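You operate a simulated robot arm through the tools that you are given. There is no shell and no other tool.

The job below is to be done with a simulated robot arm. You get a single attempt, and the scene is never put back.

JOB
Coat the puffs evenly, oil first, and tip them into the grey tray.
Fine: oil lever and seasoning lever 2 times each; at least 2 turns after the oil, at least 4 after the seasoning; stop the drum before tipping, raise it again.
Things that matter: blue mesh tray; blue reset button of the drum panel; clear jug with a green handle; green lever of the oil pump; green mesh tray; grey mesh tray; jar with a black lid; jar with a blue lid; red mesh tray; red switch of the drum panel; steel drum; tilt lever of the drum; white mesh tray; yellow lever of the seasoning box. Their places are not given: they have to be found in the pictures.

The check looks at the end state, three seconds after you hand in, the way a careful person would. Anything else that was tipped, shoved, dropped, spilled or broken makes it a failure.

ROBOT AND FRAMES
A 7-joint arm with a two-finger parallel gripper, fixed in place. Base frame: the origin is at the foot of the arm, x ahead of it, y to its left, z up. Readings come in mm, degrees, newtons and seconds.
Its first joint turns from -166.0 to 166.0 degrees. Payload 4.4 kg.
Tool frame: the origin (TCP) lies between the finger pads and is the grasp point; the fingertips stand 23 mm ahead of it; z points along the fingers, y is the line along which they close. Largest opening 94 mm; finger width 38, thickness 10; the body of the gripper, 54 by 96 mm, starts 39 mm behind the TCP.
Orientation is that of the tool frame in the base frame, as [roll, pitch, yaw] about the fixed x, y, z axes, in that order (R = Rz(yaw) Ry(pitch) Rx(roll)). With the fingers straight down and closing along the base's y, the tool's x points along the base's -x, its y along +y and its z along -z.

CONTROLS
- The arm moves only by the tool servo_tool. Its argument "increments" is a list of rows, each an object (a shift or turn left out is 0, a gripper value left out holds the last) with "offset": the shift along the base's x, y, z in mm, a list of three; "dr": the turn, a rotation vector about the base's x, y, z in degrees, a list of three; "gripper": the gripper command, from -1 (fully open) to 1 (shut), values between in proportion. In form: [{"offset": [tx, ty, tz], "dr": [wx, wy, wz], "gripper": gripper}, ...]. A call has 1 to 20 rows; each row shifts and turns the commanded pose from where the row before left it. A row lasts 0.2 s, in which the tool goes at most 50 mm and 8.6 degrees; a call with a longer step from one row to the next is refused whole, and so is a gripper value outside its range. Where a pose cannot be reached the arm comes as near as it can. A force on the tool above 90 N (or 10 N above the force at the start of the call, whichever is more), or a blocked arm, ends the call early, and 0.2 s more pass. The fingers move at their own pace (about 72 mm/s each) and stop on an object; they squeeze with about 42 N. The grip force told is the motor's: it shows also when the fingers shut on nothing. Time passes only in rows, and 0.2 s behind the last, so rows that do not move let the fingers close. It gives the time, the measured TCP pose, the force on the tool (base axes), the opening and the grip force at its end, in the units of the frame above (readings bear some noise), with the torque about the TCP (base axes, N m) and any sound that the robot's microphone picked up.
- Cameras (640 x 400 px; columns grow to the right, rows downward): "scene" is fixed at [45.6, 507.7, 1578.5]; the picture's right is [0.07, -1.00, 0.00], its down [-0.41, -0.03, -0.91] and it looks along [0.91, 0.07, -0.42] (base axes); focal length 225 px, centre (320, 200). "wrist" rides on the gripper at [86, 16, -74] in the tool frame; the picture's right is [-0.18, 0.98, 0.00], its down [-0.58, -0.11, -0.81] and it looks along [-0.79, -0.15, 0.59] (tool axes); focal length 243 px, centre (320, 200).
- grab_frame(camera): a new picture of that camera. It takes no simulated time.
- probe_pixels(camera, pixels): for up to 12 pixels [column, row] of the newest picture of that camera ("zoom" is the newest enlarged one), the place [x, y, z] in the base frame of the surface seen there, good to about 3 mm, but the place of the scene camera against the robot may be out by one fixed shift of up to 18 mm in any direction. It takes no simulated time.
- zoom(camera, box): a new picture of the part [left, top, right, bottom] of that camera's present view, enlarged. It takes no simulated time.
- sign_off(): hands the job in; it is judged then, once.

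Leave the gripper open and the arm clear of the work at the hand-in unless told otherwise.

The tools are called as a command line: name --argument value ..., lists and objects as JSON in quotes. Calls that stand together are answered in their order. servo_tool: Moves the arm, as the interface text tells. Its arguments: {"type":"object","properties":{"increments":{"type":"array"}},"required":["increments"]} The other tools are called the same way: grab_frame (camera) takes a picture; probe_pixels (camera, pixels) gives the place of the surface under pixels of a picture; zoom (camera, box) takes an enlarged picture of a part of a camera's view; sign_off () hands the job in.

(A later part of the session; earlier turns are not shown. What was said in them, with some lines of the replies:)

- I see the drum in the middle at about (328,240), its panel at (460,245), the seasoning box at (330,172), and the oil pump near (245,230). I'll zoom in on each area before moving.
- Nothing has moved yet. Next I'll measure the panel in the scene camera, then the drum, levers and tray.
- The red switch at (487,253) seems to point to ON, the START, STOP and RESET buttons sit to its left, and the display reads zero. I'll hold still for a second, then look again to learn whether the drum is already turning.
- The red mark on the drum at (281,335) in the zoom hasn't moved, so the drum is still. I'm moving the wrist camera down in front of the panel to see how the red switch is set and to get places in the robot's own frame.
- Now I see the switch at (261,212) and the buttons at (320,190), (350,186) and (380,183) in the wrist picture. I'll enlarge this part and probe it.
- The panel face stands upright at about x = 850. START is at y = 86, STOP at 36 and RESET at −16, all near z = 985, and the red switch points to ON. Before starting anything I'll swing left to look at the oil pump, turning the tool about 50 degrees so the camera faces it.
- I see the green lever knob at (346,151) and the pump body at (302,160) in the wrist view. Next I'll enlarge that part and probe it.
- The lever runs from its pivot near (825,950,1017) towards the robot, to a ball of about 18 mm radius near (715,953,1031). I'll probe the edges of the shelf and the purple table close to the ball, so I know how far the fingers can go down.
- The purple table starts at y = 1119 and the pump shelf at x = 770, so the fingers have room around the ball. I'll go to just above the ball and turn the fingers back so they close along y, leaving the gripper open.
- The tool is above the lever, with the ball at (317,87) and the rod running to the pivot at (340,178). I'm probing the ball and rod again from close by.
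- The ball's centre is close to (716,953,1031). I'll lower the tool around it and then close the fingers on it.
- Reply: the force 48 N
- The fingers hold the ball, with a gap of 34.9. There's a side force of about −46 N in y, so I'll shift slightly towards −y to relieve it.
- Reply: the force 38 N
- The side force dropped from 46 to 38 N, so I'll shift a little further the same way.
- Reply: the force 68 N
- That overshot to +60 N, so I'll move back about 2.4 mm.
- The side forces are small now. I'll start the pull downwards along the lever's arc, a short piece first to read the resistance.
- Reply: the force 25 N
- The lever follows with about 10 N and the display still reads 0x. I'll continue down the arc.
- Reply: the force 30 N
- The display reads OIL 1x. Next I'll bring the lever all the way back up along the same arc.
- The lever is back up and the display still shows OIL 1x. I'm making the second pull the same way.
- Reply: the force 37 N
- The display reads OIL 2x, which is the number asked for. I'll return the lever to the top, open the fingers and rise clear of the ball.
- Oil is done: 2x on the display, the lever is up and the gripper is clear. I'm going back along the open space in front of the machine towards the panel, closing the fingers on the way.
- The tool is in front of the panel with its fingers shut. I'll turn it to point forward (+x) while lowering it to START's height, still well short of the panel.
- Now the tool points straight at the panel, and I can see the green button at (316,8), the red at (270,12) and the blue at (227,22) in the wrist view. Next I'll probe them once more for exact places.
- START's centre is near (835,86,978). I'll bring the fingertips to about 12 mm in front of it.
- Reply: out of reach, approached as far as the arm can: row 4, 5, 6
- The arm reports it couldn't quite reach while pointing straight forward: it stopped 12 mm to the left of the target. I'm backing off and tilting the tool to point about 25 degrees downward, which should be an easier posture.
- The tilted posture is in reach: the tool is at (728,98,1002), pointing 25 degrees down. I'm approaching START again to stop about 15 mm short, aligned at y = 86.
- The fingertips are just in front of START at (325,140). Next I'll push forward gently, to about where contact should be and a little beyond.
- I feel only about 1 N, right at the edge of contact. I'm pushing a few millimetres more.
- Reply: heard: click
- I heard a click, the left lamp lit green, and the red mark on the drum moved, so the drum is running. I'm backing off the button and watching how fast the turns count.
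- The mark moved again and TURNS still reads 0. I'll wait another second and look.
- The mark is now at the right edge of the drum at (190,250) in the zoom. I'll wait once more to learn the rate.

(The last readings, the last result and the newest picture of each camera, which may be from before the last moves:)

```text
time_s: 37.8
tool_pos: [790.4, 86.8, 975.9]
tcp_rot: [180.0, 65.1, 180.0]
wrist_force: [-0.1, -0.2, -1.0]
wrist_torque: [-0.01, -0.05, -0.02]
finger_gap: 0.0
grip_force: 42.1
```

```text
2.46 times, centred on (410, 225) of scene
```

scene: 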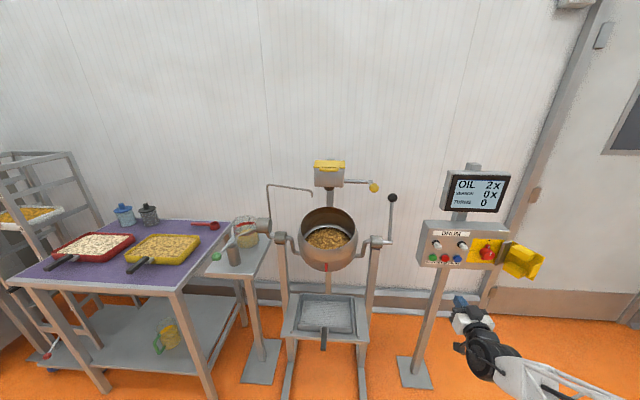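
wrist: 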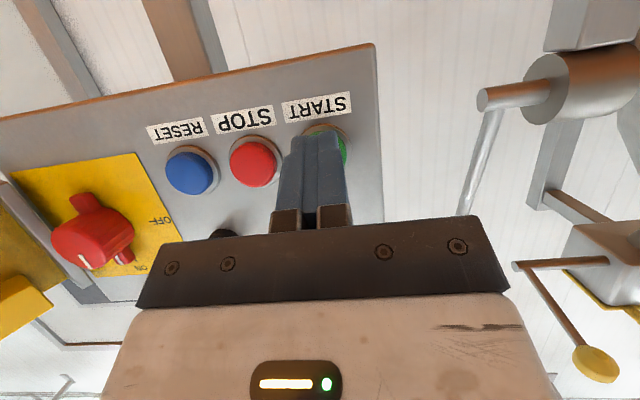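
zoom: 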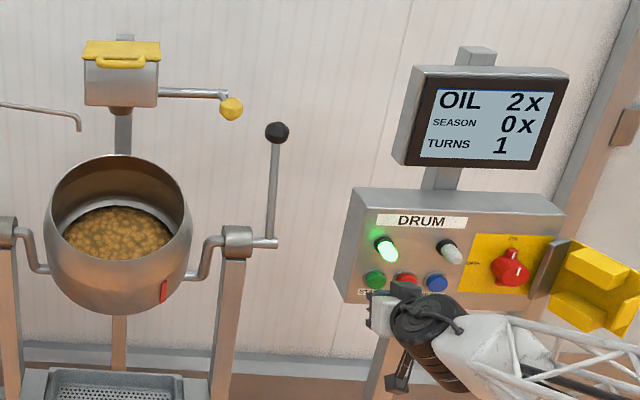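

TURNS reads 1, and 2 or more will have passed by the time I reach the seasoning lever. I'm letting the drum run, withdrawing from the panel, turning the tool down again and going to the seasoning lever's yellow knob near (862,356,1277).

servo_tool --increments '[{"offset": [-45, 0, 10]}, {"offset": [-45, 0, 10]}, {"offset": [-45, 0, 15]}, {"offset": [-35, 5, 30]}, {"offset": [0, 25, 42], "dr": [0, 8.15, 0]}, {"offset": [0, 25, 42], "dr": [0, 8.15, 0]}, {"offset": [0, 25, 42], "dr": [0, 8.15, 0]}, {"offset": [0, 25, 42], "dr": [0, 8.1, 0], "gripper": -1}, {"offset": [0, 25, 42], "dr": [0, 8.1, 0]}, {"offset": [0, 25, 42], "dr": [0, 8.1, 0]}, {"offset": [0, 25, 42], "dr": [0, 8.1, 0]}, {"offset": [0, 25, 42], "dr": [0, 8.1, 0]}, {"offset": [40, 16, 0]}, {"offset": [40, 16, 0]}, {"offset": [40, 16, 0]}, {"offset": [40, 16, 0]}, {"offset": [0, 0, 0]}]'

grab_frame --camera "wrist"

grab_frame --camera "scene"

```text
time_s: 41.4
tool_pos: [779.6, 358.3, 1377.8]
tcp_rot: [-180.0, 0.0, 180.0]
wrist_force: [0.4, -0.3, 0.0]
wrist_torque: [-0.01, -0.01, -0.04]
finger_gap: 94.1
grip_force: 0.1
```

```text
taken
```

wrist: 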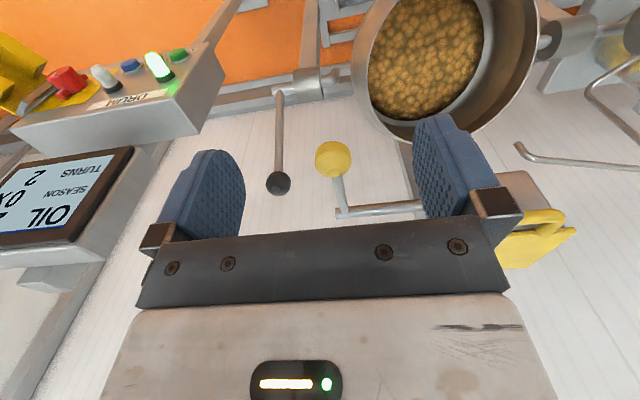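

```text
taken
```

scene: 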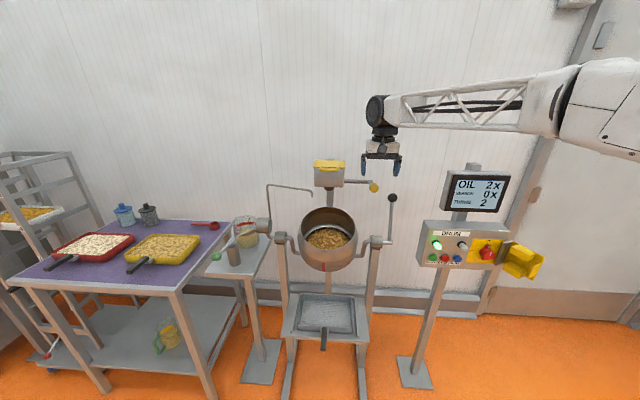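

TURNS now reads 2 and I see the yellow knob at (333,159), with its crank end at (341,211). Next I'll probe the knob and the crank.

probe_pixels --camera "wrist" --pixels '[[333, 159], [322, 159], [345, 159], [333, 147], [333, 171], [338, 185], [341, 205], [345, 212], [380, 210], [410, 207], [278, 183], [279, 140]]'

zoom --camera "wrist" --box '[250, 120, 430, 230]'

```text
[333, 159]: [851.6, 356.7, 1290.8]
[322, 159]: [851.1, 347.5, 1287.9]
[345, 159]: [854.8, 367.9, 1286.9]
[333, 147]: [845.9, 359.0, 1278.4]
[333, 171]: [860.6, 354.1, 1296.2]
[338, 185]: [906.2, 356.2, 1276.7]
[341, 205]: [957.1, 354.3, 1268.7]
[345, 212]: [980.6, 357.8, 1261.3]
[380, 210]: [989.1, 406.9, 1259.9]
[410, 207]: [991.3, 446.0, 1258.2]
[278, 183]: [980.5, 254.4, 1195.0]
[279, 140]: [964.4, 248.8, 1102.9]
```

```text
3.56 times, centred on (340, 175) of wrist
```

zoom: 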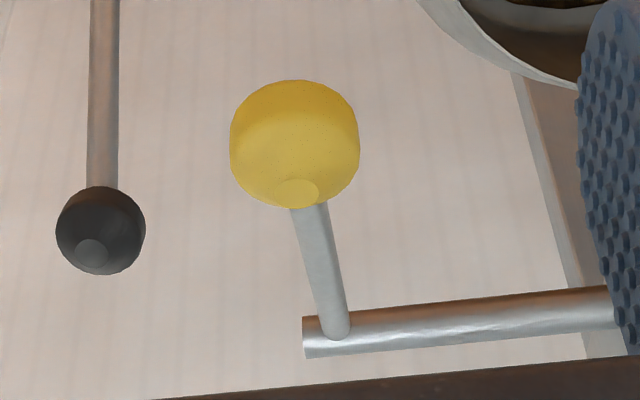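

The knob's centre is near (862,354,1278) and its shaft axis near (991,1252), so the lever is about 130 mm long and tilted 12 degrees up. I'll move above it, go down around it and close.

servo_tool --increments '[{"offset": [27.4, -1.4, 0]}, {"offset": [27, -1.4, 0]}, {"offset": [27, -1.4, 0]}, {"offset": [0, 0, -25]}, {"offset": [0, 0, -25]}, {"offset": [0, 0, -25]}, {"offset": [0, 0, -24.5]}, {"offset": [0, 0, 0]}]'

grab_frame --camera "wrist"

```text
time_s: 43.2
tool_pos: [862.2, 353.9, 1278.3]
tcp_rot: [180.0, -0.1, 180.0]
wrist_force: [-0.3, -0.3, -1.1]
wrist_torque: [0.0, 0.01, 0.0]
finger_gap: 93.7
grip_force: 0.1
```

```text
taken
```

wrist: 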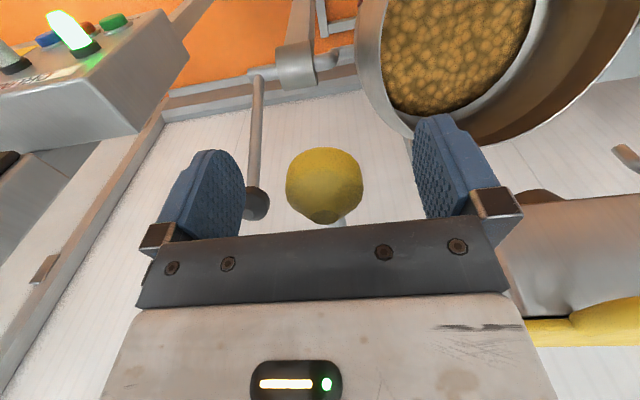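

The knob sits between the fingers at (325,187), and I'm closing on it now.

servo_tool --increments '[{"gripper": 1}, {"gripper": 1}, {"gripper": 1}, {"gripper": 1}]'

```text
time_s: 44.2
tool_pos: [861.3, 353.1, 1277.3]
tcp_rot: [180.0, 0.0, -179.9]
wrist_force: [11.6, 41.6, 0.9]
wrist_torque: [-0.03, -0.24, 0.0]
finger_gap: 34.8
grip_force: 45.1
```

The grip is at 34.8 mm with a +42 N side force in y, so I'll shift about 1.6 mm towards +y to ease it.

servo_tool --increments '[{"offset": [0, 1.6, 0]}, {"offset": [0, 0, 0]}]'

```text
time_s: 44.8
tool_pos: [862.2, 354.7, 1276.4]
tcp_rot: [180.0, 0.0, -179.9]
wrist_force: [9.2, 30.1, 1.3]
wrist_torque: [-0.05, -0.35, -0.04]
finger_gap: 34.5
grip_force: 45.6
```

The side force is acceptable now at 30 N. I'll start pulling the seasoning lever down its arc, a short piece first.

servo_tool --increments '[{"offset": [-2, 1, -12.5]}, {"offset": [-0.7, 0, -13.6]}]'

zoom --camera "scene" --box '[280, 150, 540, 300]'

```text
time_s: 45.4
tool_pos: [859.3, 354.7, 1250.6]
tcp_rot: [179.9, 0.1, -180.0]
wrist_force: [-0.4, 10.8, 10.0]
wrist_torque: [-0.07, -1.07, 0.0]
finger_gap: 34.8
grip_force: 44.8
```

```text
2.46 times, centred on (410, 225) of scene
```

zoom: 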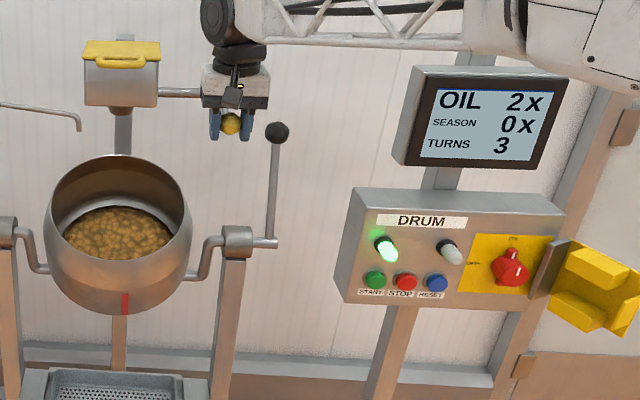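

The lever follows, TURNS reads 3 and SEASON is still 0x. I'll carry on down the arc.

servo_tool --increments '[{"offset": [0.7, 0, -13.6]}, {"offset": [2.1, 0, -13.4]}, {"offset": [3.6, 0, -13.2]}, {"offset": [4.8, 0, -12.7]}]'

zoom --camera "scene" --box '[280, 150, 540, 300]'

```text
time_s: 46.4
tool_pos: [870.1, 355.7, 1201.3]
tcp_rot: [179.8, 0.1, -180.0]
wrist_force: [-16.9, -17.1, 29.8]
wrist_torque: [0.09, -0.12, -0.06]
finger_gap: 35.7
grip_force: 44.8
```

```text
2.46 times, centred on (410, 225) of scene
```

zoom: 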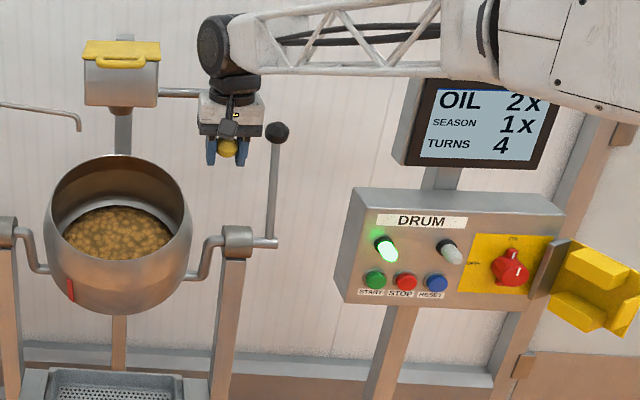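

The display reads SEASON 1x, and a 30 N push-back tells me the lever is near its bottom stop. I'll bring it back to the top.

servo_tool --increments '[{"offset": [-4.8, 0, 12.7]}, {"offset": [-3.6, 0, 13.2]}, {"offset": [-2.1, 0, 13.4]}, {"offset": [-0.7, 0, 13.6]}, {"offset": [0.7, 0, 13.6]}, {"offset": [2, 0, 12.5]}, {"offset": [0, 0, 0]}]'

zoom --camera "scene" --box '[280, 150, 540, 300]'

```text
time_s: 48.0
tool_pos: [861.7, 354.8, 1274.8]
tcp_rot: [-179.9, -0.1, -180.0]
wrist_force: [-10.5, -15.1, -31.9]
wrist_torque: [0.15, 0.12, -0.07]
finger_gap: 34.8
grip_force: 45.3
```

```text
2.46 times, centred on (410, 225) of scene
```

zoom: 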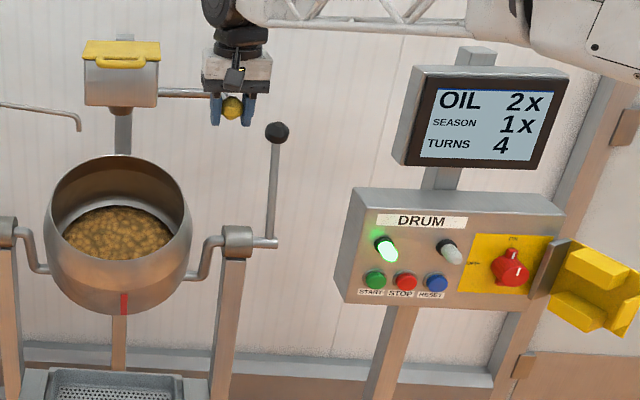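

The lever is at its top stop with SEASON 1x. I'm making the second pull.

servo_tool --increments '[{"offset": [-2, 0, -12.5]}, {"offset": [-0.7, 0, -13.6]}, {"offset": [0.7, 0, -13.6]}, {"offset": [2.1, 0, -13.4]}, {"offset": [3.6, 0, -13.2]}, {"offset": [4.8, 0, -12.7]}]'

zoom --camera "scene" --box '[280, 150, 540, 300]'

```text
time_s: 49.4
tool_pos: [869.1, 355.4, 1199.8]
tcp_rot: [179.9, 0.3, -180.0]
wrist_force: [-19.7, 12.4, 24.8]
wrist_torque: [-0.07, -0.23, 0.02]
finger_gap: 35.2
grip_force: 45.1
```

```text
2.46 times, centred on (410, 225) of scene
```

zoom: 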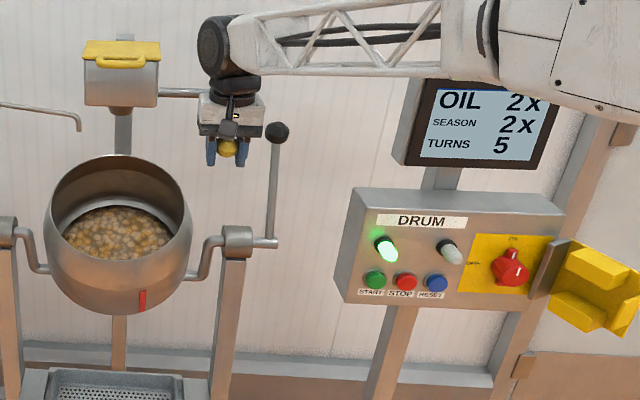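

The display reads SEASON 2x at TURNS 5, so I need TURNS to reach at least 10 to be sure of four full turns after it. I'll return the lever to the top, open and rise clear.

servo_tool --increments '[{"offset": [-4.8, 0, 12.7]}, {"offset": [-3.6, 0, 13.2]}, {"offset": [-2.1, 0, 13.4]}, {"offset": [-0.7, 0, 13.6]}, {"offset": [0.7, 0, 13.6]}, {"offset": [2, 0, 12.5]}, {"offset": [0, 0, 0]}, {"offset": [0, 0, 0], "gripper": -1}, {"gripper": -1}, {"gripper": -1}, {"gripper": -1}, {"offset": [0, 0, 20]}, {"offset": [0, 0, 30]}, {"offset": [0, 0, 40]}, {"offset": [0, 0, 10]}]'

grab_frame --camera "wrist"

zoom --camera "scene" --box '[280, 150, 540, 300]'

```text
time_s: 52.6
tool_pos: [860.8, 355.3, 1376.6]
tcp_rot: [-180.0, 0.0, -179.9]
wrist_force: [0.0, -0.2, 0.4]
wrist_torque: [-0.01, -0.03, 0.01]
finger_gap: 94.2
grip_force: 0.1
```

```text
taken
```

wrist: 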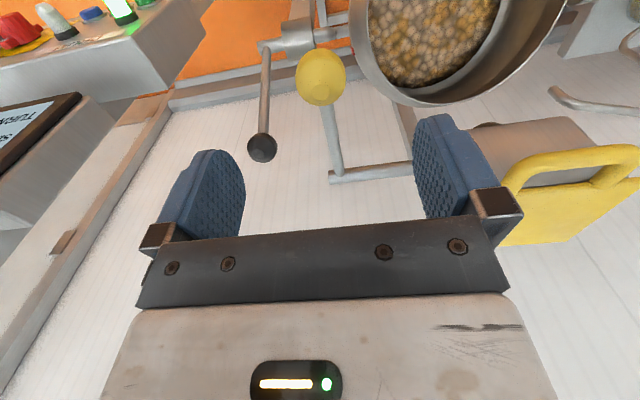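

```text
2.46 times, centred on (410, 225) of scene
```

zoom: 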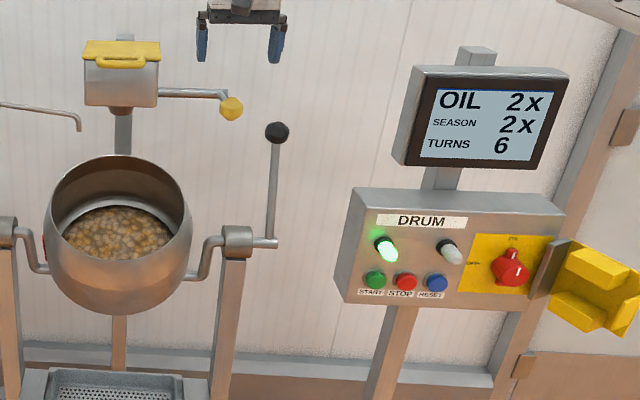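

The lever is back up, the knob is free, and TURNS reads 6. I'm going back in front of the panel with the tool tilted as before, this time facing STOP at y = 37.

servo_tool --increments '[{"offset": [-40, -10, 0]}, {"offset": [-40, -10, 0]}, {"offset": [-40, -10, 0]}, {"offset": [-40, -10, 0]}, {"offset": [-40, -10, 0]}, {"offset": [-40, -10, 0], "gripper": 1}, {"offset": [0, -28, -40], "dr": [0, -8.15, 0]}, {"offset": [0, -28, -40], "dr": [0, -8.15, 0]}, {"offset": [0, -28, -40], "dr": [0, -8.15, 0]}, {"offset": [0, -28, -40], "dr": [0, -8.1, 0]}, {"offset": [0, -28, -40], "dr": [0, -8.1, 0]}, {"offset": [0, -28, -40], "dr": [0, -8.1, 0]}, {"offset": [0, -28, -40], "dr": [0, -8.1, 0]}, {"offset": [0, -28, -40], "dr": [0, -8.1, 0]}, {"offset": [0, -17, -40]}, {"offset": [0, -17, -41]}, {"offset": [40, 0, 0]}, {"offset": [40, 0, 0]}, {"offset": [40, 0, 0]}, {"offset": [0, 0, 0]}]'

grab_frame --camera "wrist"

zoom --camera "scene" --box '[280, 150, 540, 300]'

```text
time_s: 56.8
tool_pos: [742.2, 35.1, 975.1]
tcp_rot: [-180.0, 64.9, 180.0]
wrist_force: [-0.9, 0.3, -0.2]
wrist_torque: [0.01, 0.0, -0.04]
finger_gap: 0.1
grip_force: 41.7
```

```text
taken
```

wrist: 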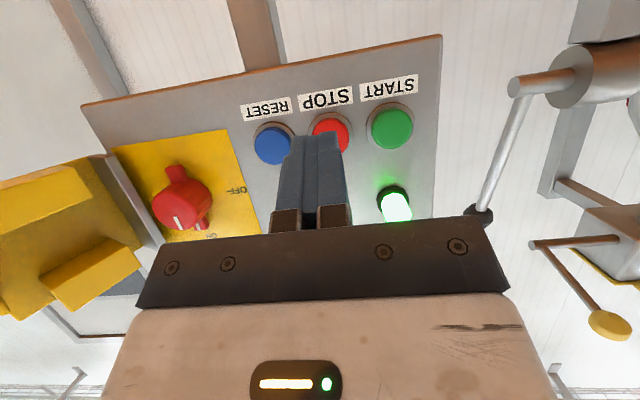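

```text
2.46 times, centred on (410, 225) of scene
```

zoom: 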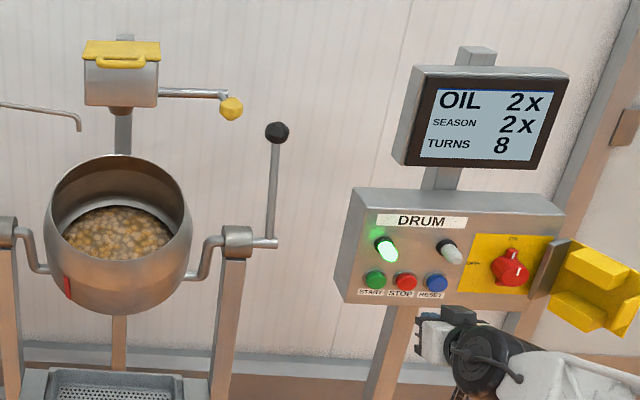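

TURNS reads 8 and the fingers line up with STOP at (330,130). I'll go to 15 mm in front of it and wait there.

servo_tool --increments '[{"offset": [22, 0.5, 0]}, {"offset": [22, 0.5, 0]}, {"offset": [0, 0, 0]}, {"offset": [0, 0, 0]}, {"offset": [0, 0, 0]}, {"offset": [0, 0, 0]}, {"offset": [0, 0, 0]}, {"offset": [0, 0, 0]}, {"offset": [0, 0, 0]}, {"offset": [0, 0, 0]}, {"offset": [0, 0, 0]}, {"offset": [0, 0, 0]}, {"offset": [0, 0, 0]}, {"offset": [0, 0, 0]}, {"offset": [0, 0, 0]}, {"offset": [0, 0, 0]}, {"offset": [0, 0, 0]}, {"offset": [0, 0, 0]}, {"offset": [0, 0, 0]}, {"offset": [0, 0, 0]}]'

grab_frame --camera "wrist"

zoom --camera "scene" --box '[280, 150, 540, 300]'

```text
time_s: 61.0
tool_pos: [785.7, 36.8, 975.4]
tcp_rot: [180.0, 65.1, 180.0]
wrist_force: [-0.5, -0.2, -0.4]
wrist_torque: [0.0, 0.02, 0.0]
finger_gap: 0.2
grip_force: 41.2
```

```text
taken
```

wrist: 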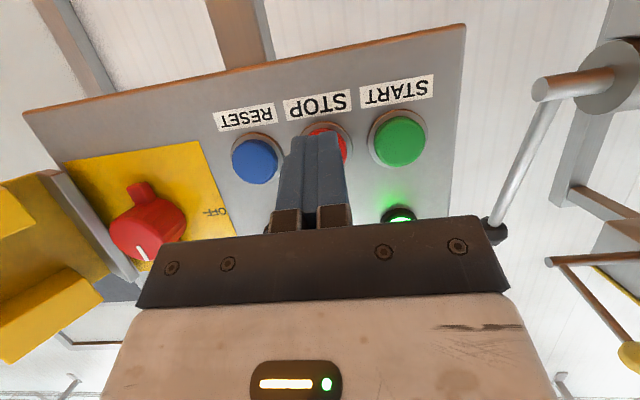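

```text
2.46 times, centred on (410, 225) of scene
```

zoom: 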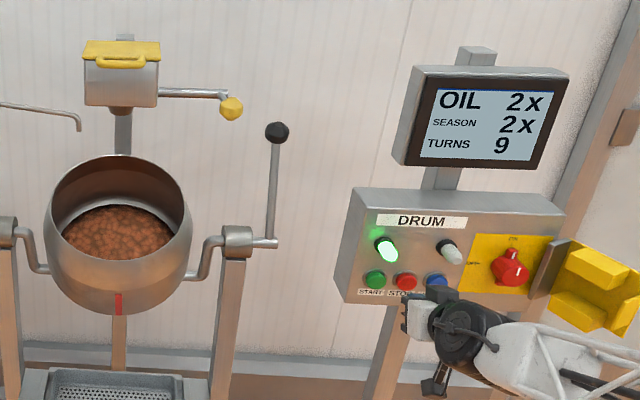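

The puffs have turned evenly reddish brown and TURNS reads 9. I'll wait a little over two seconds more so it reaches 10 before stopping.

servo_tool --increments '[{"offset": [0, 0, 0]}, {"offset": [0, 0, 0]}, {"offset": [0, 0, 0]}, {"offset": [0, 0, 0]}, {"offset": [0, 0, 0]}, {"offset": [0, 0, 0]}, {"offset": [0, 0, 0]}, {"offset": [0, 0, 0]}, {"offset": [0, 0, 0]}, {"offset": [0, 0, 0]}]'

zoom --camera "scene" --box '[280, 150, 540, 300]'

```text
time_s: 63.2
tool_pos: [784.6, 37.8, 977.0]
tcp_rot: [-179.9, 65.0, 180.0]
wrist_force: [-0.7, 0.1, 1.2]
wrist_torque: [0.0, 0.03, 0.02]
finger_gap: 0.1
grip_force: 41.7
```

```text
2.46 times, centred on (410, 225) of scene
```

zoom: 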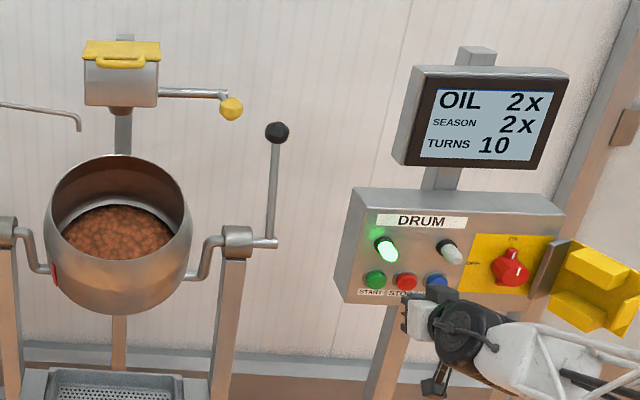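

TURNS reads 10, more than four after the seasoning. Now I'm pressing STOP with the same push that worked for START.

servo_tool --increments '[{"offset": [8, 0, 0]}, {"offset": [7, 0, 0]}, {"offset": [5, 0, 0]}, {"offset": [3, 0, 0]}, {"offset": [2, 0, 0]}, {"offset": [2, 0, 0]}, {"offset": [1, 0, 0]}]'

zoom --camera "scene" --box '[280, 150, 540, 300]'

```text
time_s: 64.8
tool_pos: [813.4, 38.3, 976.2]
tcp_rot: [180.0, 65.0, 179.9]
wrist_force: [-9.7, -1.8, 1.4]
wrist_torque: [0.03, -0.15, -0.04]
finger_gap: 0.1
grip_force: 41.4
heard: click
```

```text
2.46 times, centred on (410, 225) of scene
```

zoom: 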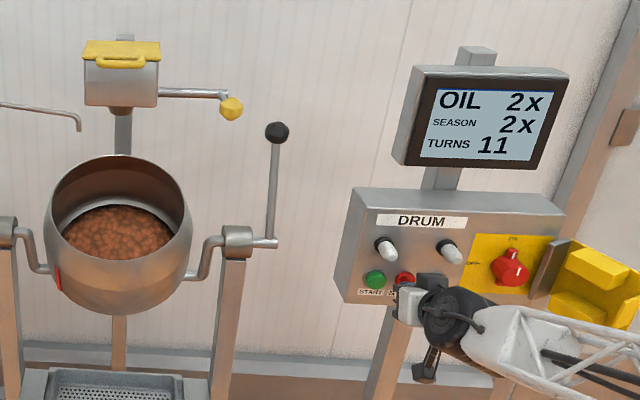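

I heard a click and the green lamp went out. I'm backing away from the panel and checking that the drum's mark, now at (57,280), stays still.

servo_tool --increments '[{"offset": [-10, 0, 0]}, {"offset": [-40, 0, 0]}, {"offset": [-40, 0, 5]}, {"offset": [-40, 0, 10]}, {"offset": [-40, 5, 20]}, {"offset": [0, 0, 0]}]'

zoom --camera "scene" --box '[280, 150, 540, 300]'

```text
time_s: 66.2
tool_pos: [641.9, 44.5, 1011.3]
tcp_rot: [180.0, 65.0, -180.0]
wrist_force: [-0.4, -0.1, 0.0]
wrist_torque: [-0.02, 0.01, -0.04]
finger_gap: 0.0
grip_force: 42.3
```

```text
2.46 times, centred on (410, 225) of scene
```

zoom: 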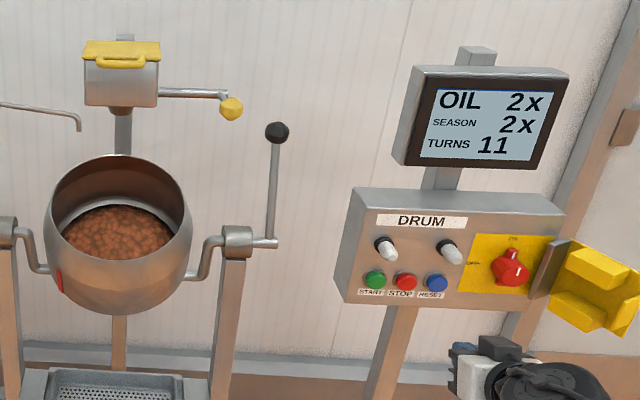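

The drum has stopped for good, with TURNS at 11 and the lamp off. Next I'll turn the tool down again and move above the tilt lever's black ball near (991,247,1185), opening the gripper. Before tipping I'll check how the tray sits.

servo_tool --increments '[{"offset": [0, 25, 38], "dr": [0, 8.15, 0]}, {"offset": [0, 25, 40], "dr": [0, 8.15, 0]}, {"offset": [0, 25, 40], "dr": [0, 8.15, 0]}, {"offset": [0, 25, 40], "dr": [0, 8.1, 0], "gripper": -1}, {"offset": [0, 25, 40], "dr": [0, 8.1, 0]}, {"offset": [0, 25, 40], "dr": [0, 8.1, 0]}, {"offset": [0, 25, 40], "dr": [0, 8.1, 0]}, {"offset": [0, 25, 40], "dr": [0, 8.1, 0]}, {"offset": [40, 0, 0]}, {"offset": [40, 0, 0]}, {"offset": [40, 0, 0]}, {"offset": [40, 0, 0]}, {"offset": [40, 0, 0]}, {"offset": [0, 0, 0]}]'

grab_frame --camera "wrist"

grab_frame --camera "scene"

```text
time_s: 69.2
tool_pos: [843.5, 245.1, 1328.5]
tcp_rot: [-180.0, 0.0, -179.9]
wrist_force: [-0.2, 0.3, 0.2]
wrist_torque: [0.01, 0.01, -0.01]
finger_gap: 94.1
grip_force: 0.0
```

```text
taken
```

wrist: 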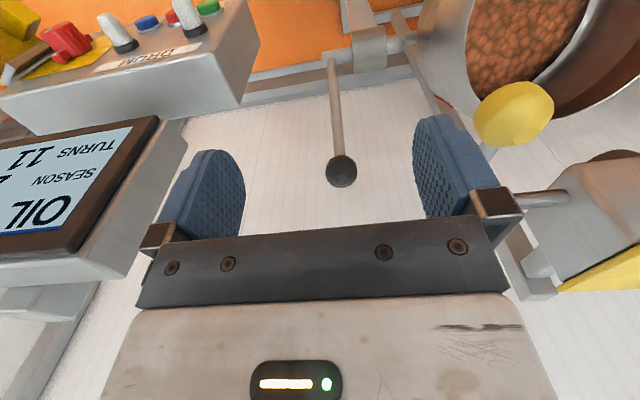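

```text
taken
```

scene: 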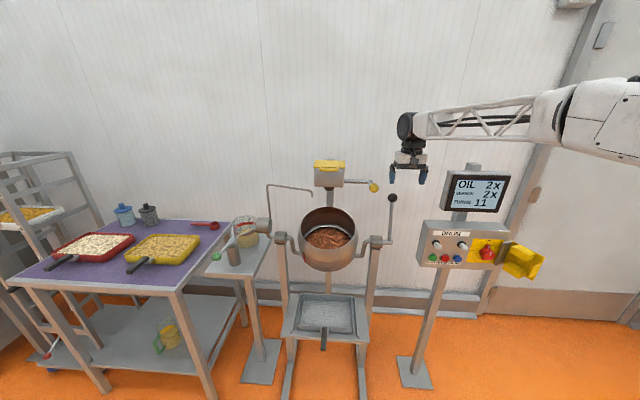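

I see the black ball at (341,171), the lever foot at (331,60), and the display edge to the left at (180,130). I'll probe these, and the tray and its guides in the scene picture.

probe_pixels --camera "wrist" --pixels '[[341, 171], [333, 171], [350, 171], [341, 180], [337, 130], [333, 95], [331, 65], [185, 130], [160, 180], [370, 45], [400, 45], [490, 110]]'

probe_pixels --camera "scene" --pixels '[[308, 295], [356, 298], [299, 330], [357, 334], [291, 310], [365, 315], [283, 336], [371, 340], [326, 296], [326, 330], [303, 318], [353, 320]]'

zoom --camera "scene" --box '[270, 250, 390, 360]'

```text
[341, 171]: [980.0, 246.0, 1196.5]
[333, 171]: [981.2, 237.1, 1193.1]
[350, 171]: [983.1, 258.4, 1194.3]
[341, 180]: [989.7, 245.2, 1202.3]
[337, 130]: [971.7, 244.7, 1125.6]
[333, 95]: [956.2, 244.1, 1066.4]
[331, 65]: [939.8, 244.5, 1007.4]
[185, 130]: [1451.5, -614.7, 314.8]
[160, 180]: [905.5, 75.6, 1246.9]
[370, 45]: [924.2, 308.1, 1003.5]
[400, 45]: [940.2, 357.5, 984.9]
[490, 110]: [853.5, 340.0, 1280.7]
```

```text
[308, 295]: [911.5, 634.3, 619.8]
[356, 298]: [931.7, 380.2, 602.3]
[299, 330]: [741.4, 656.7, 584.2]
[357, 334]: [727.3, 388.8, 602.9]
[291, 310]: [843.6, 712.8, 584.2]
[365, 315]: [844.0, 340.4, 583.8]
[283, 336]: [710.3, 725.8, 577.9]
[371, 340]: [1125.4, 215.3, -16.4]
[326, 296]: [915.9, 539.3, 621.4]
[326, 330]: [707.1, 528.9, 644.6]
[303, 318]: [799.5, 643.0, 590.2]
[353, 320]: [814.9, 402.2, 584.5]
```

```text
3.64 times, centred on (330, 305) of scene
```

zoom: 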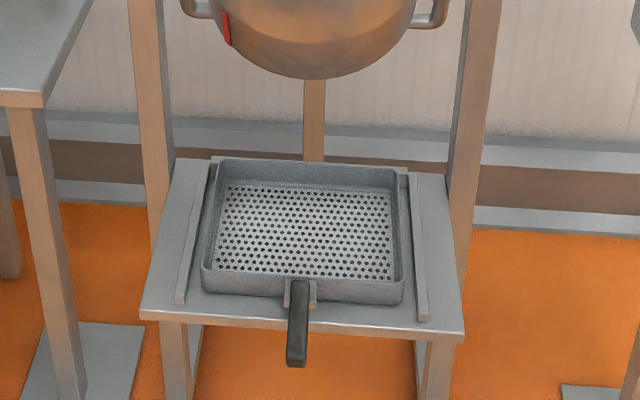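

The tray lies between its guides, spanning about x 720–915 and y 420–645, centred under the drum. The tilt lever's ball centre is near (991,245,1186) and its axis near (940,985). I'm going above the ball, then down around it.

servo_tool --increments '[{"offset": [37, 0, 0]}, {"offset": [37, 0, 0]}, {"offset": [37, 0, 0]}, {"offset": [37, 0, 0]}, {"offset": [0, 0, -36]}, {"offset": [0, 0, -36]}, {"offset": [0, 0, -36]}, {"offset": [0, 0, -35]}, {"offset": [0, 0, 0]}]'

grab_frame --camera "wrist"

grab_frame --camera "scene"

```text
time_s: 71.2
tool_pos: [990.9, 242.2, 1187.5]
tcp_rot: [179.9, 0.1, 180.0]
wrist_force: [-0.1, 0.8, -0.7]
wrist_torque: [-0.01, 0.0, 0.01]
finger_gap: 94.0
grip_force: 0.1
```

```text
taken
```

wrist: 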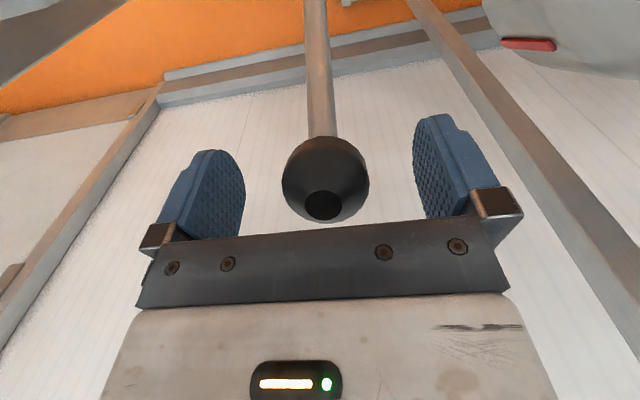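

```text
taken
```

scene: 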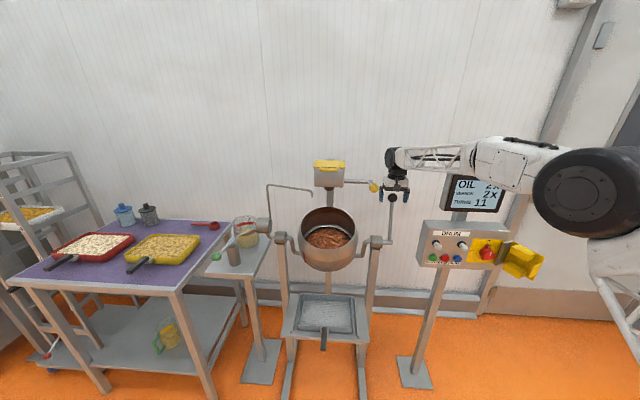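

The ball is between the fingers at (326,180), very slightly towards +y. I'll shift 2 mm that way and close.

servo_tool --increments '[{"offset": [0, 2, 0]}, {"gripper": 1}, {"gripper": 1}, {"gripper": 1}, {"gripper": 1}]'

```text
time_s: 72.4
tool_pos: [991.2, 246.4, 1185.4]
tcp_rot: [-180.0, -0.1, 179.9]
wrist_force: [-0.2, 0.0, -0.7]
wrist_torque: [0.04, -0.13, -0.05]
finger_gap: 41.8
grip_force: 45.5
```

The ball is held (gap 41.8) with almost no side force. I'll move it a little forward (−x) along its arc and read the resistance.

servo_tool --increments '[{"offset": [-10, 0, 2.4]}, {"offset": [-10, 0, 2.2]}, {"offset": [0, 0, 0]}]'

zoom --camera "scene" --box '[260, 170, 420, 360]'

```text
time_s: 73.2
tool_pos: [972.0, 245.2, 1191.5]
tcp_rot: [-180.0, 0.0, -180.0]
wrist_force: [6.1, -0.5, -5.9]
wrist_torque: [0.01, -1.3, -0.01]
finger_gap: 42.1
grip_force: 44.7
```

```text
2.11 times, centred on (340, 265) of scene
```

zoom: 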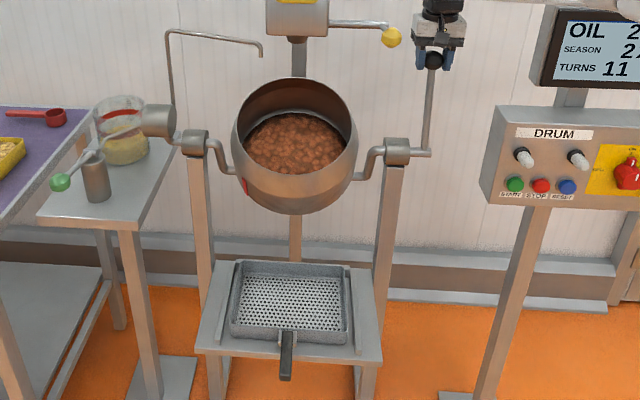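

The drum tilts forward as the lever comes towards the robot, with only 6 N. I'll keep going along the arc in steps.

servo_tool --increments '[{"offset": [-10.6, 0, 1.4]}, {"offset": [-10.6, 0, 1.1]}, {"offset": [-10.7, 0, 0.4]}, {"offset": [-10.7, 0, 0]}, {"offset": [-10.6, 0, -0.8]}, {"offset": [-10.6, 0, -1.1]}, {"offset": [-10.4, 0, -1.8]}, {"offset": [-10.4, 0, -2.2]}, {"offset": [-10.2, 0, -2.9]}, {"offset": [-10.1, 0, -3.3]}, {"offset": [0, 0, 0]}]'

zoom --camera "scene" --box '[260, 170, 420, 360]'

```text
time_s: 75.6
tool_pos: [865.0, 245.7, 1183.1]
tcp_rot: [179.9, 0.1, 179.9]
wrist_force: [5.1, -51.4, 9.2]
wrist_torque: [-0.29, -1.2, -0.63]
finger_gap: 41.6
grip_force: 45.2
```

```text
2.11 times, centred on (340, 265) of scene
```

zoom: 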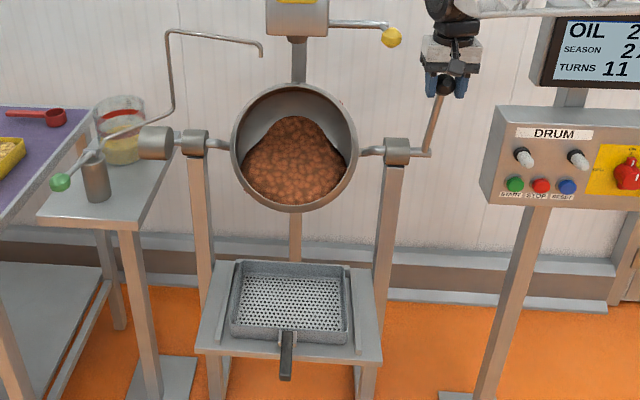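

The drum mouth now faces forward and the puffs are near the rim. There's a −51 N side force in y, so I'll ease 1.5 mm that way and go on slowly.

servo_tool --increments '[{"offset": [-9.9, -0.8, -3.9]}, {"offset": [-9.7, -0.8, -4.4]}, {"offset": [-9.4, 0, -4.9]}, {"offset": [-9.2, 0, -5.4]}, {"offset": [-8.8, 0, -5.9]}, {"offset": [-8.6, 0, -6.3]}, {"offset": [0, 0, 0]}]'

zoom --camera "scene" --box '[260, 170, 420, 360]'

```text
time_s: 77.2
tool_pos: [810.5, 246.7, 1151.1]
tcp_rot: [180.0, 0.0, -180.0]
wrist_force: [0.7, 5.4, 11.1]
wrist_torque: [0.07, -1.33, 0.18]
finger_gap: 41.3
grip_force: 45.2
```

```text
2.11 times, centred on (340, 265) of scene
```

zoom: 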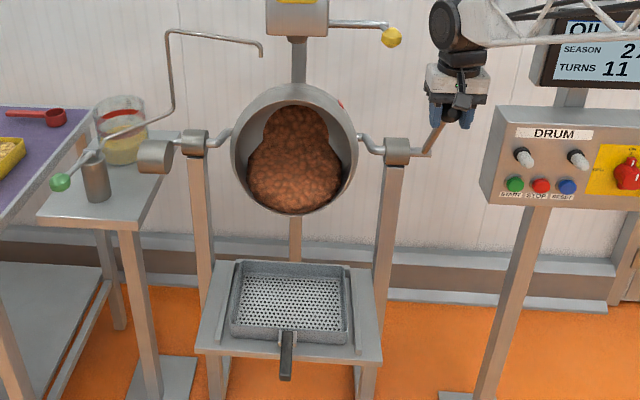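

The lever is at about 38 degrees, the side force is gone, and the puffs are about to come over the lip, which sits above the tray. I'll continue slowly.

servo_tool --increments '[{"offset": [-8.2, 0, -6.8]}, {"offset": [-7.8, 0, -7.2]}, {"offset": [-7.4, 0, -7.6]}, {"offset": [-7.1, 0, -7.9]}, {"offset": [0, 0, 0]}]'

zoom --camera "scene" --box '[260, 170, 420, 360]'

```text
time_s: 78.4
tool_pos: [779.3, 243.9, 1120.4]
tcp_rot: [-179.9, 0.0, 180.0]
wrist_force: [-3.4, 42.9, 9.4]
wrist_torque: [-0.13, -1.14, 0.53]
finger_gap: 41.6
grip_force: 44.8
```

```text
2.11 times, centred on (340, 265) of scene
```

zoom: 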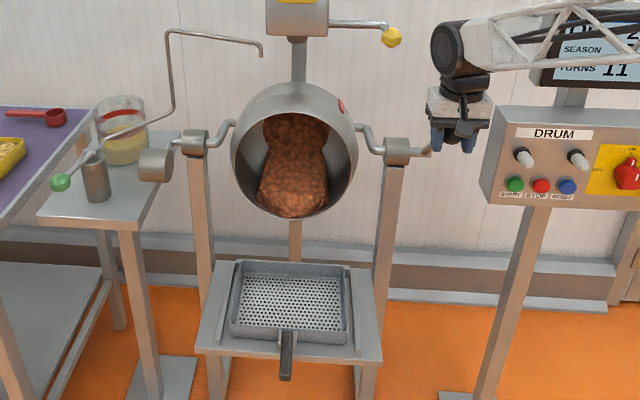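

At about 50 degrees nothing has spilled and the mass is at the lip. Side force is +43 N, so I'm adding 1 mm in y while going on.

servo_tool --increments '[{"offset": [-6.6, 1, -8.4]}, {"offset": [-6.2, 0, -8.6]}, {"offset": [-5.7, 0, -9]}, {"offset": [-5.2, 0, -9.2]}, {"offset": [0, 0, 0]}]'

zoom --camera "scene" --box '[260, 170, 420, 360]'

```text
time_s: 79.6
tool_pos: [755.6, 244.9, 1084.3]
tcp_rot: [180.0, 0.0, 179.9]
wrist_force: [-6.2, 41.5, 9.2]
wrist_torque: [-0.46, -1.01, 0.49]
finger_gap: 42.1
grip_force: 45.0
```

```text
2.11 times, centred on (340, 265) of scene
```

zoom: 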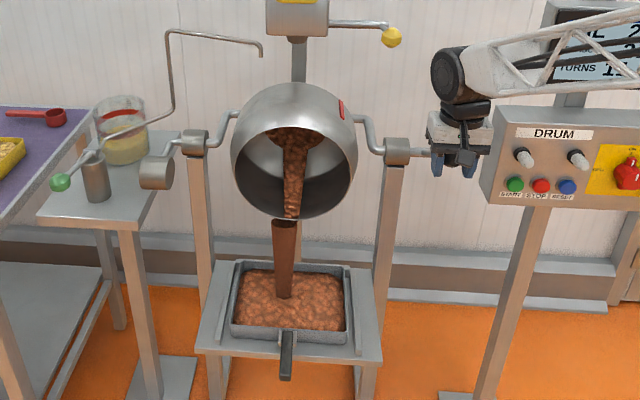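

The puffs are pouring into the grey tray and it's filling evenly. I'll hold here for the stream to run.

servo_tool --increments '[{"offset": [0, 0.8, 0]}, {"offset": [0, 0, 0]}, {"offset": [0, 0, 0]}, {"offset": [0, 0, 0]}, {"offset": [0, 0, 0]}, {"offset": [0, 0, 0]}]'

zoom --camera "scene" --box '[260, 170, 420, 360]'

```text
time_s: 81.0
tool_pos: [756.5, 244.8, 1085.6]
tcp_rot: [179.9, 0.0, 180.0]
wrist_force: [-20.4, 0.8, 6.1]
wrist_torque: [-0.04, 0.65, -0.01]
finger_gap: 42.0
grip_force: 45.1
```

```text
2.11 times, centred on (340, 265) of scene
```

zoom: 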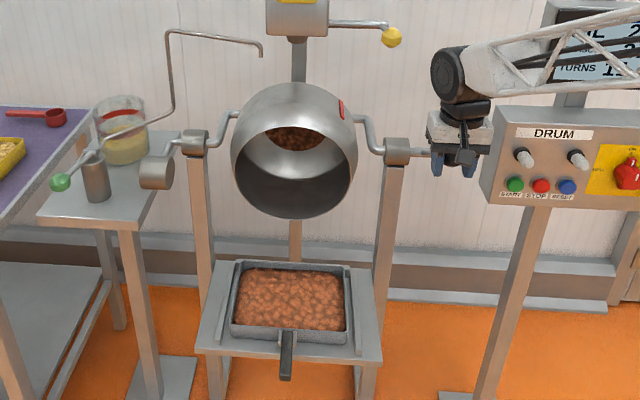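

The stream has ended and the tray is full, but a brown patch remains inside the drum at (290,140) in the zoom. I'll tilt a little further to empty it.

servo_tool --increments '[{"offset": [-4.7, 0, -9.6]}, {"offset": [-4.3, 0, -9.7]}, {"offset": [-3.7, 0, -9.9]}, {"offset": [0, 0, 0]}, {"offset": [0, 0, 0]}, {"offset": [0, 0, 0]}]'

zoom --camera "scene" --box '[260, 170, 420, 360]'

```text
time_s: 82.4
tool_pos: [743.2, 246.0, 1056.6]
tcp_rot: [180.0, 0.1, -180.0]
wrist_force: [-9.7, -20.3, 9.6]
wrist_torque: [0.3, -0.94, -0.16]
finger_gap: 41.8
grip_force: 44.6
```

```text
2.11 times, centred on (340, 265) of scene
```

zoom: 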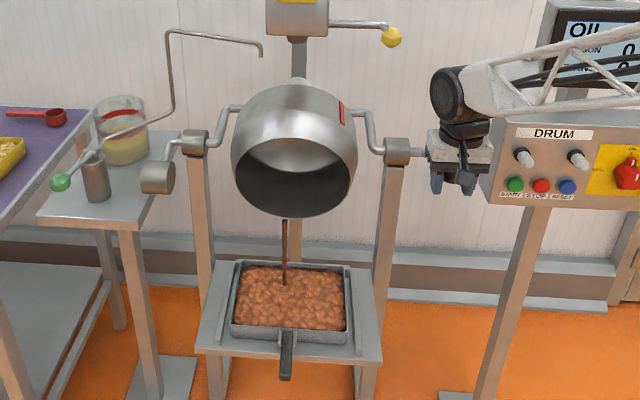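

A thin last stream is still falling into the tray. I'll tilt a few degrees more and wait for it to finish.

servo_tool --increments '[{"offset": [-3.2, 0, -10.2]}, {"offset": [-2.7, -0.5, -10.3]}, {"offset": [0, 0, 0]}, {"offset": [0, 0, 0]}, {"offset": [0, 0, 0]}, {"offset": [0, 0, 0]}, {"offset": [0, 0, 0]}, {"offset": [0, 0, 0]}]'

zoom --camera "scene" --box '[260, 170, 420, 360]'

grab_frame --camera "scene"

```text
time_s: 84.2
tool_pos: [737.5, 246.2, 1035.6]
tcp_rot: [-180.0, 0.1, -179.9]
wrist_force: [-7.6, -5.5, 0.0]
wrist_torque: [0.11, 0.19, -0.02]
finger_gap: 41.6
grip_force: 45.3
```

```text
2.11 times, centred on (340, 265) of scene
```

zoom: 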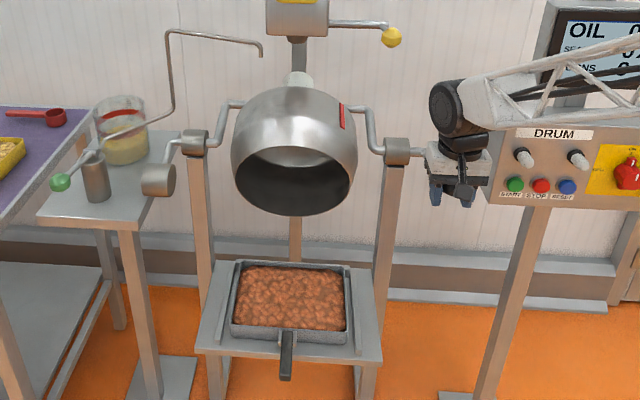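

```text
taken
```

scene: 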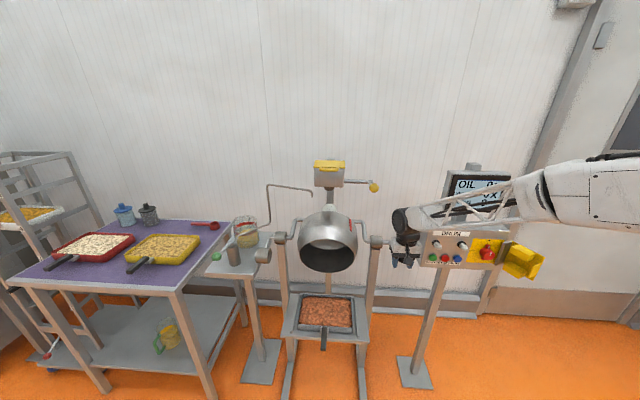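

The drum is empty, all the puffs lie in the grey tray, and I see nothing beside it. Next I'll raise the drum again by tracing the same arc backwards.

servo_tool --increments '[{"offset": [2.7, 0, 10.3]}, {"offset": [3.2, 0, 10.2]}, {"offset": [3.7, 0, 9.9]}, {"offset": [4.3, 0, 9.7]}, {"offset": [4.7, 0, 9.6]}, {"offset": [5.2, 0, 9.2]}, {"offset": [5.7, 0, 9]}, {"offset": [6.2, 0, 8.6]}, {"offset": [6.6, 0, 8.4]}, {"offset": [7.1, 0, 7.9]}, {"offset": [7.4, 0, 7.6]}, {"offset": [7.8, 0, 7.2]}, {"offset": [8.2, 0, 6.8]}, {"offset": [8.6, 0, 6.3]}, {"offset": [8.8, 0, 5.9]}, {"offset": [9.2, 0, 5.4]}, {"offset": [9.4, 0, 4.9]}, {"offset": [9.7, 0, 4.4]}, {"offset": [9.9, 0, 3.9]}]'

zoom --camera "scene" --box '[260, 170, 420, 360]'

```text
time_s: 88.2
tool_pos: [865.3, 245.1, 1181.8]
tcp_rot: [179.9, 0.0, -180.0]
wrist_force: [-5.7, -39.4, -9.3]
wrist_torque: [-0.02, 1.37, -0.48]
finger_gap: 41.4
grip_force: 45.1
```

```text
2.11 times, centred on (340, 265) of scene
```

zoom: 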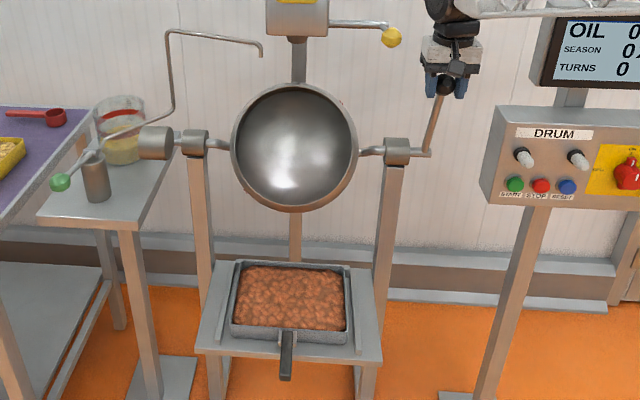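

The drum is halfway up and clean inside. I'll do the rest of the way back to the lever's starting place.

servo_tool --increments '[{"offset": [10.1, -0.8, 3.3]}, {"offset": [10.2, 0, 2.9]}, {"offset": [10.4, 0, 2.2]}, {"offset": [10.4, 0, 1.8]}, {"offset": [10.6, 0, 1.1]}, {"offset": [10.6, 0, 0.8]}, {"offset": [10.7, 0, 0]}, {"offset": [10.7, 0, -0.4]}, {"offset": [10.6, 0, -1.1]}, {"offset": [10.6, 0, -1.4]}, {"offset": [10, 0, -2.2]}, {"offset": [10, 0, -2.4]}, {"offset": [0, 0, 0]}]'

zoom --camera "scene" --box '[260, 170, 420, 360]'

```text
time_s: 91.0
tool_pos: [992.3, 245.0, 1186.1]
tcp_rot: [180.0, 0.1, -180.0]
wrist_force: [-28.6, 21.7, 1.3]
wrist_torque: [0.07, 0.28, 0.2]
finger_gap: 41.5
grip_force: 44.5
```

```text
2.11 times, centred on (340, 265) of scene
```

zoom: 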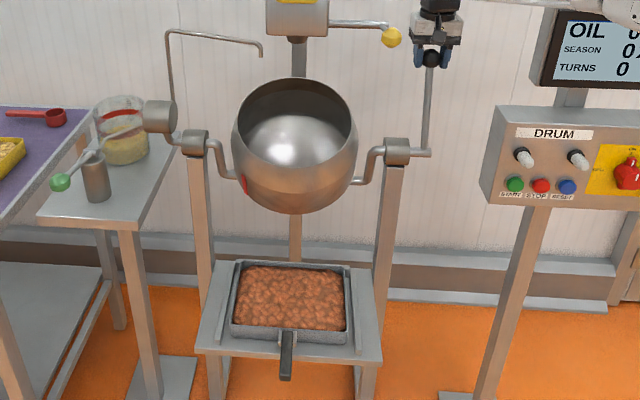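

The lever is back at (992,245,1186), pressing its stop with 29 N, and the drum is upright again. I'm easing 1 mm off, opening the fingers and rising straight up.

servo_tool --increments '[{"offset": [0, 0, 0], "gripper": -1}, {"gripper": -1}, {"gripper": -1}, {"gripper": -1}, {"offset": [0, 0, 20]}, {"offset": [0, 0, 30]}, {"offset": [0, 0, 40]}, {"offset": [0, 0, 40]}, {"offset": [0, 0, 15]}, {"offset": [-40, 0, 0]}, {"offset": [-40, 0, 0]}, {"offset": [-40, 0, 0]}, {"offset": [-40, 0, 0]}, {"offset": [-40, 0, 0]}, {"offset": [-40, 0, 0]}, {"offset": [-40, 0, 10]}, {"offset": [-40, 0, 20]}, {"offset": [-40, 0, 20]}, {"offset": [0, 0, 0]}]'

grab_frame --camera "scene"

zoom --camera "scene" --box '[260, 150, 420, 290]'

zoom --camera "scene" --box '[270, 250, 390, 360]'

zoom --camera "scene" --box '[400, 150, 560, 290]'

```text
time_s: 95.0
tool_pos: [631.6, 244.0, 1382.0]
tcp_rot: [-180.0, -0.1, 180.0]
wrist_force: [0.8, 0.3, 0.6]
wrist_torque: [0.04, 0.01, 0.01]
finger_gap: 94.0
grip_force: 0.1
```

```text
taken
```

scene: 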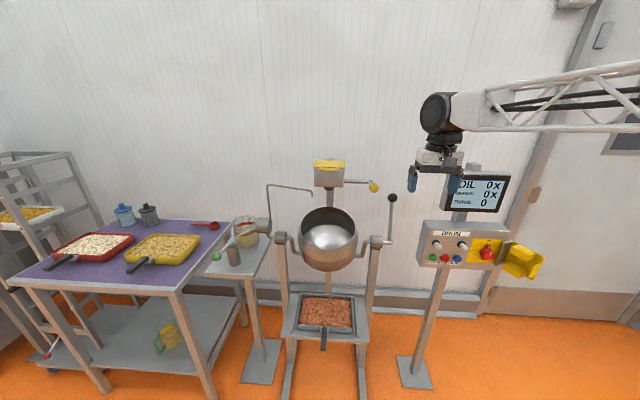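

```text
2.86 times, centred on (340, 220) of scene
```

zoom: 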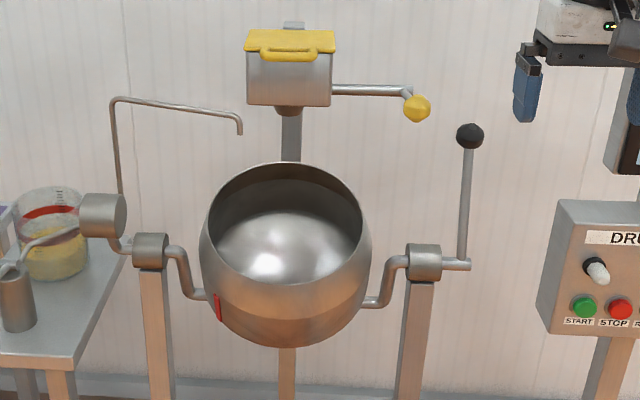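

```text
3.64 times, centred on (330, 305) of scene
```

zoom: 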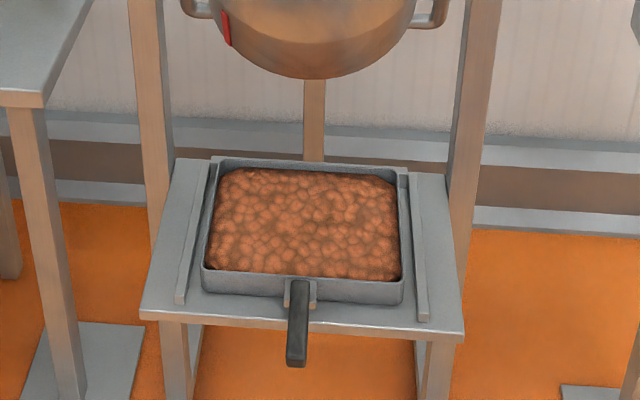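

```text
2.86 times, centred on (480, 220) of scene
```

zoom: 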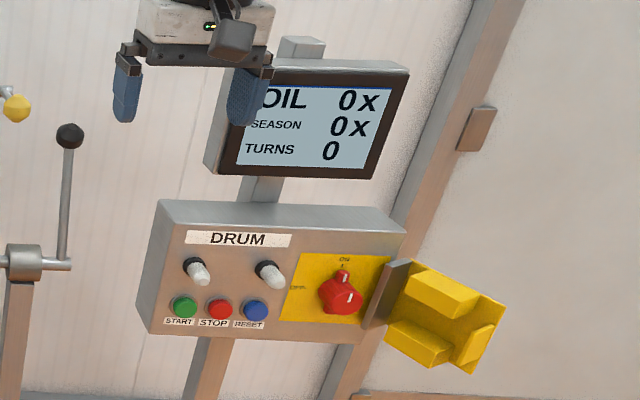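

The drum is upright, empty and still, and all the evenly brown puffs are in the grey tray with nothing beside it. The oil and seasoning levers are up, the lamps are off, and the red switch and everything else look as at the start. One correction: in that last move I opened straight away, without the 1 mm easing I announced, and the lever stayed in place. The display cleared itself to zero during tipping. It showed oil 2x, seasoning 2x and 11 turns just before. The gripper is open and clear, so I'm handing in.

sign_off

```text
The job is handed in.
```

The job is handed in: the puffs are coated evenly and all of them are in the grey tray, with none beside it in the last picture.

- **Oil:** I pulled the lever 2 times. At least 3 turns showed on the display before the seasoning went in.
- **Seasoning:** I pulled the lever 2 times, the second at 5 turns. The drum then ran until the display showed 11.
- **Tipping:** I pressed STOP and checked the drum was still, then tipped it until it was empty and raised it back to its stop.
- **End state:** Both dosing levers are up, the lamps are off, and the red switch is still at ON, as I found it. The gripper is open and clear of the work.

**Display:** it cleared to zero by itself while the drum was being tipped, so it no longer shows the counts. I didn't press RESET.
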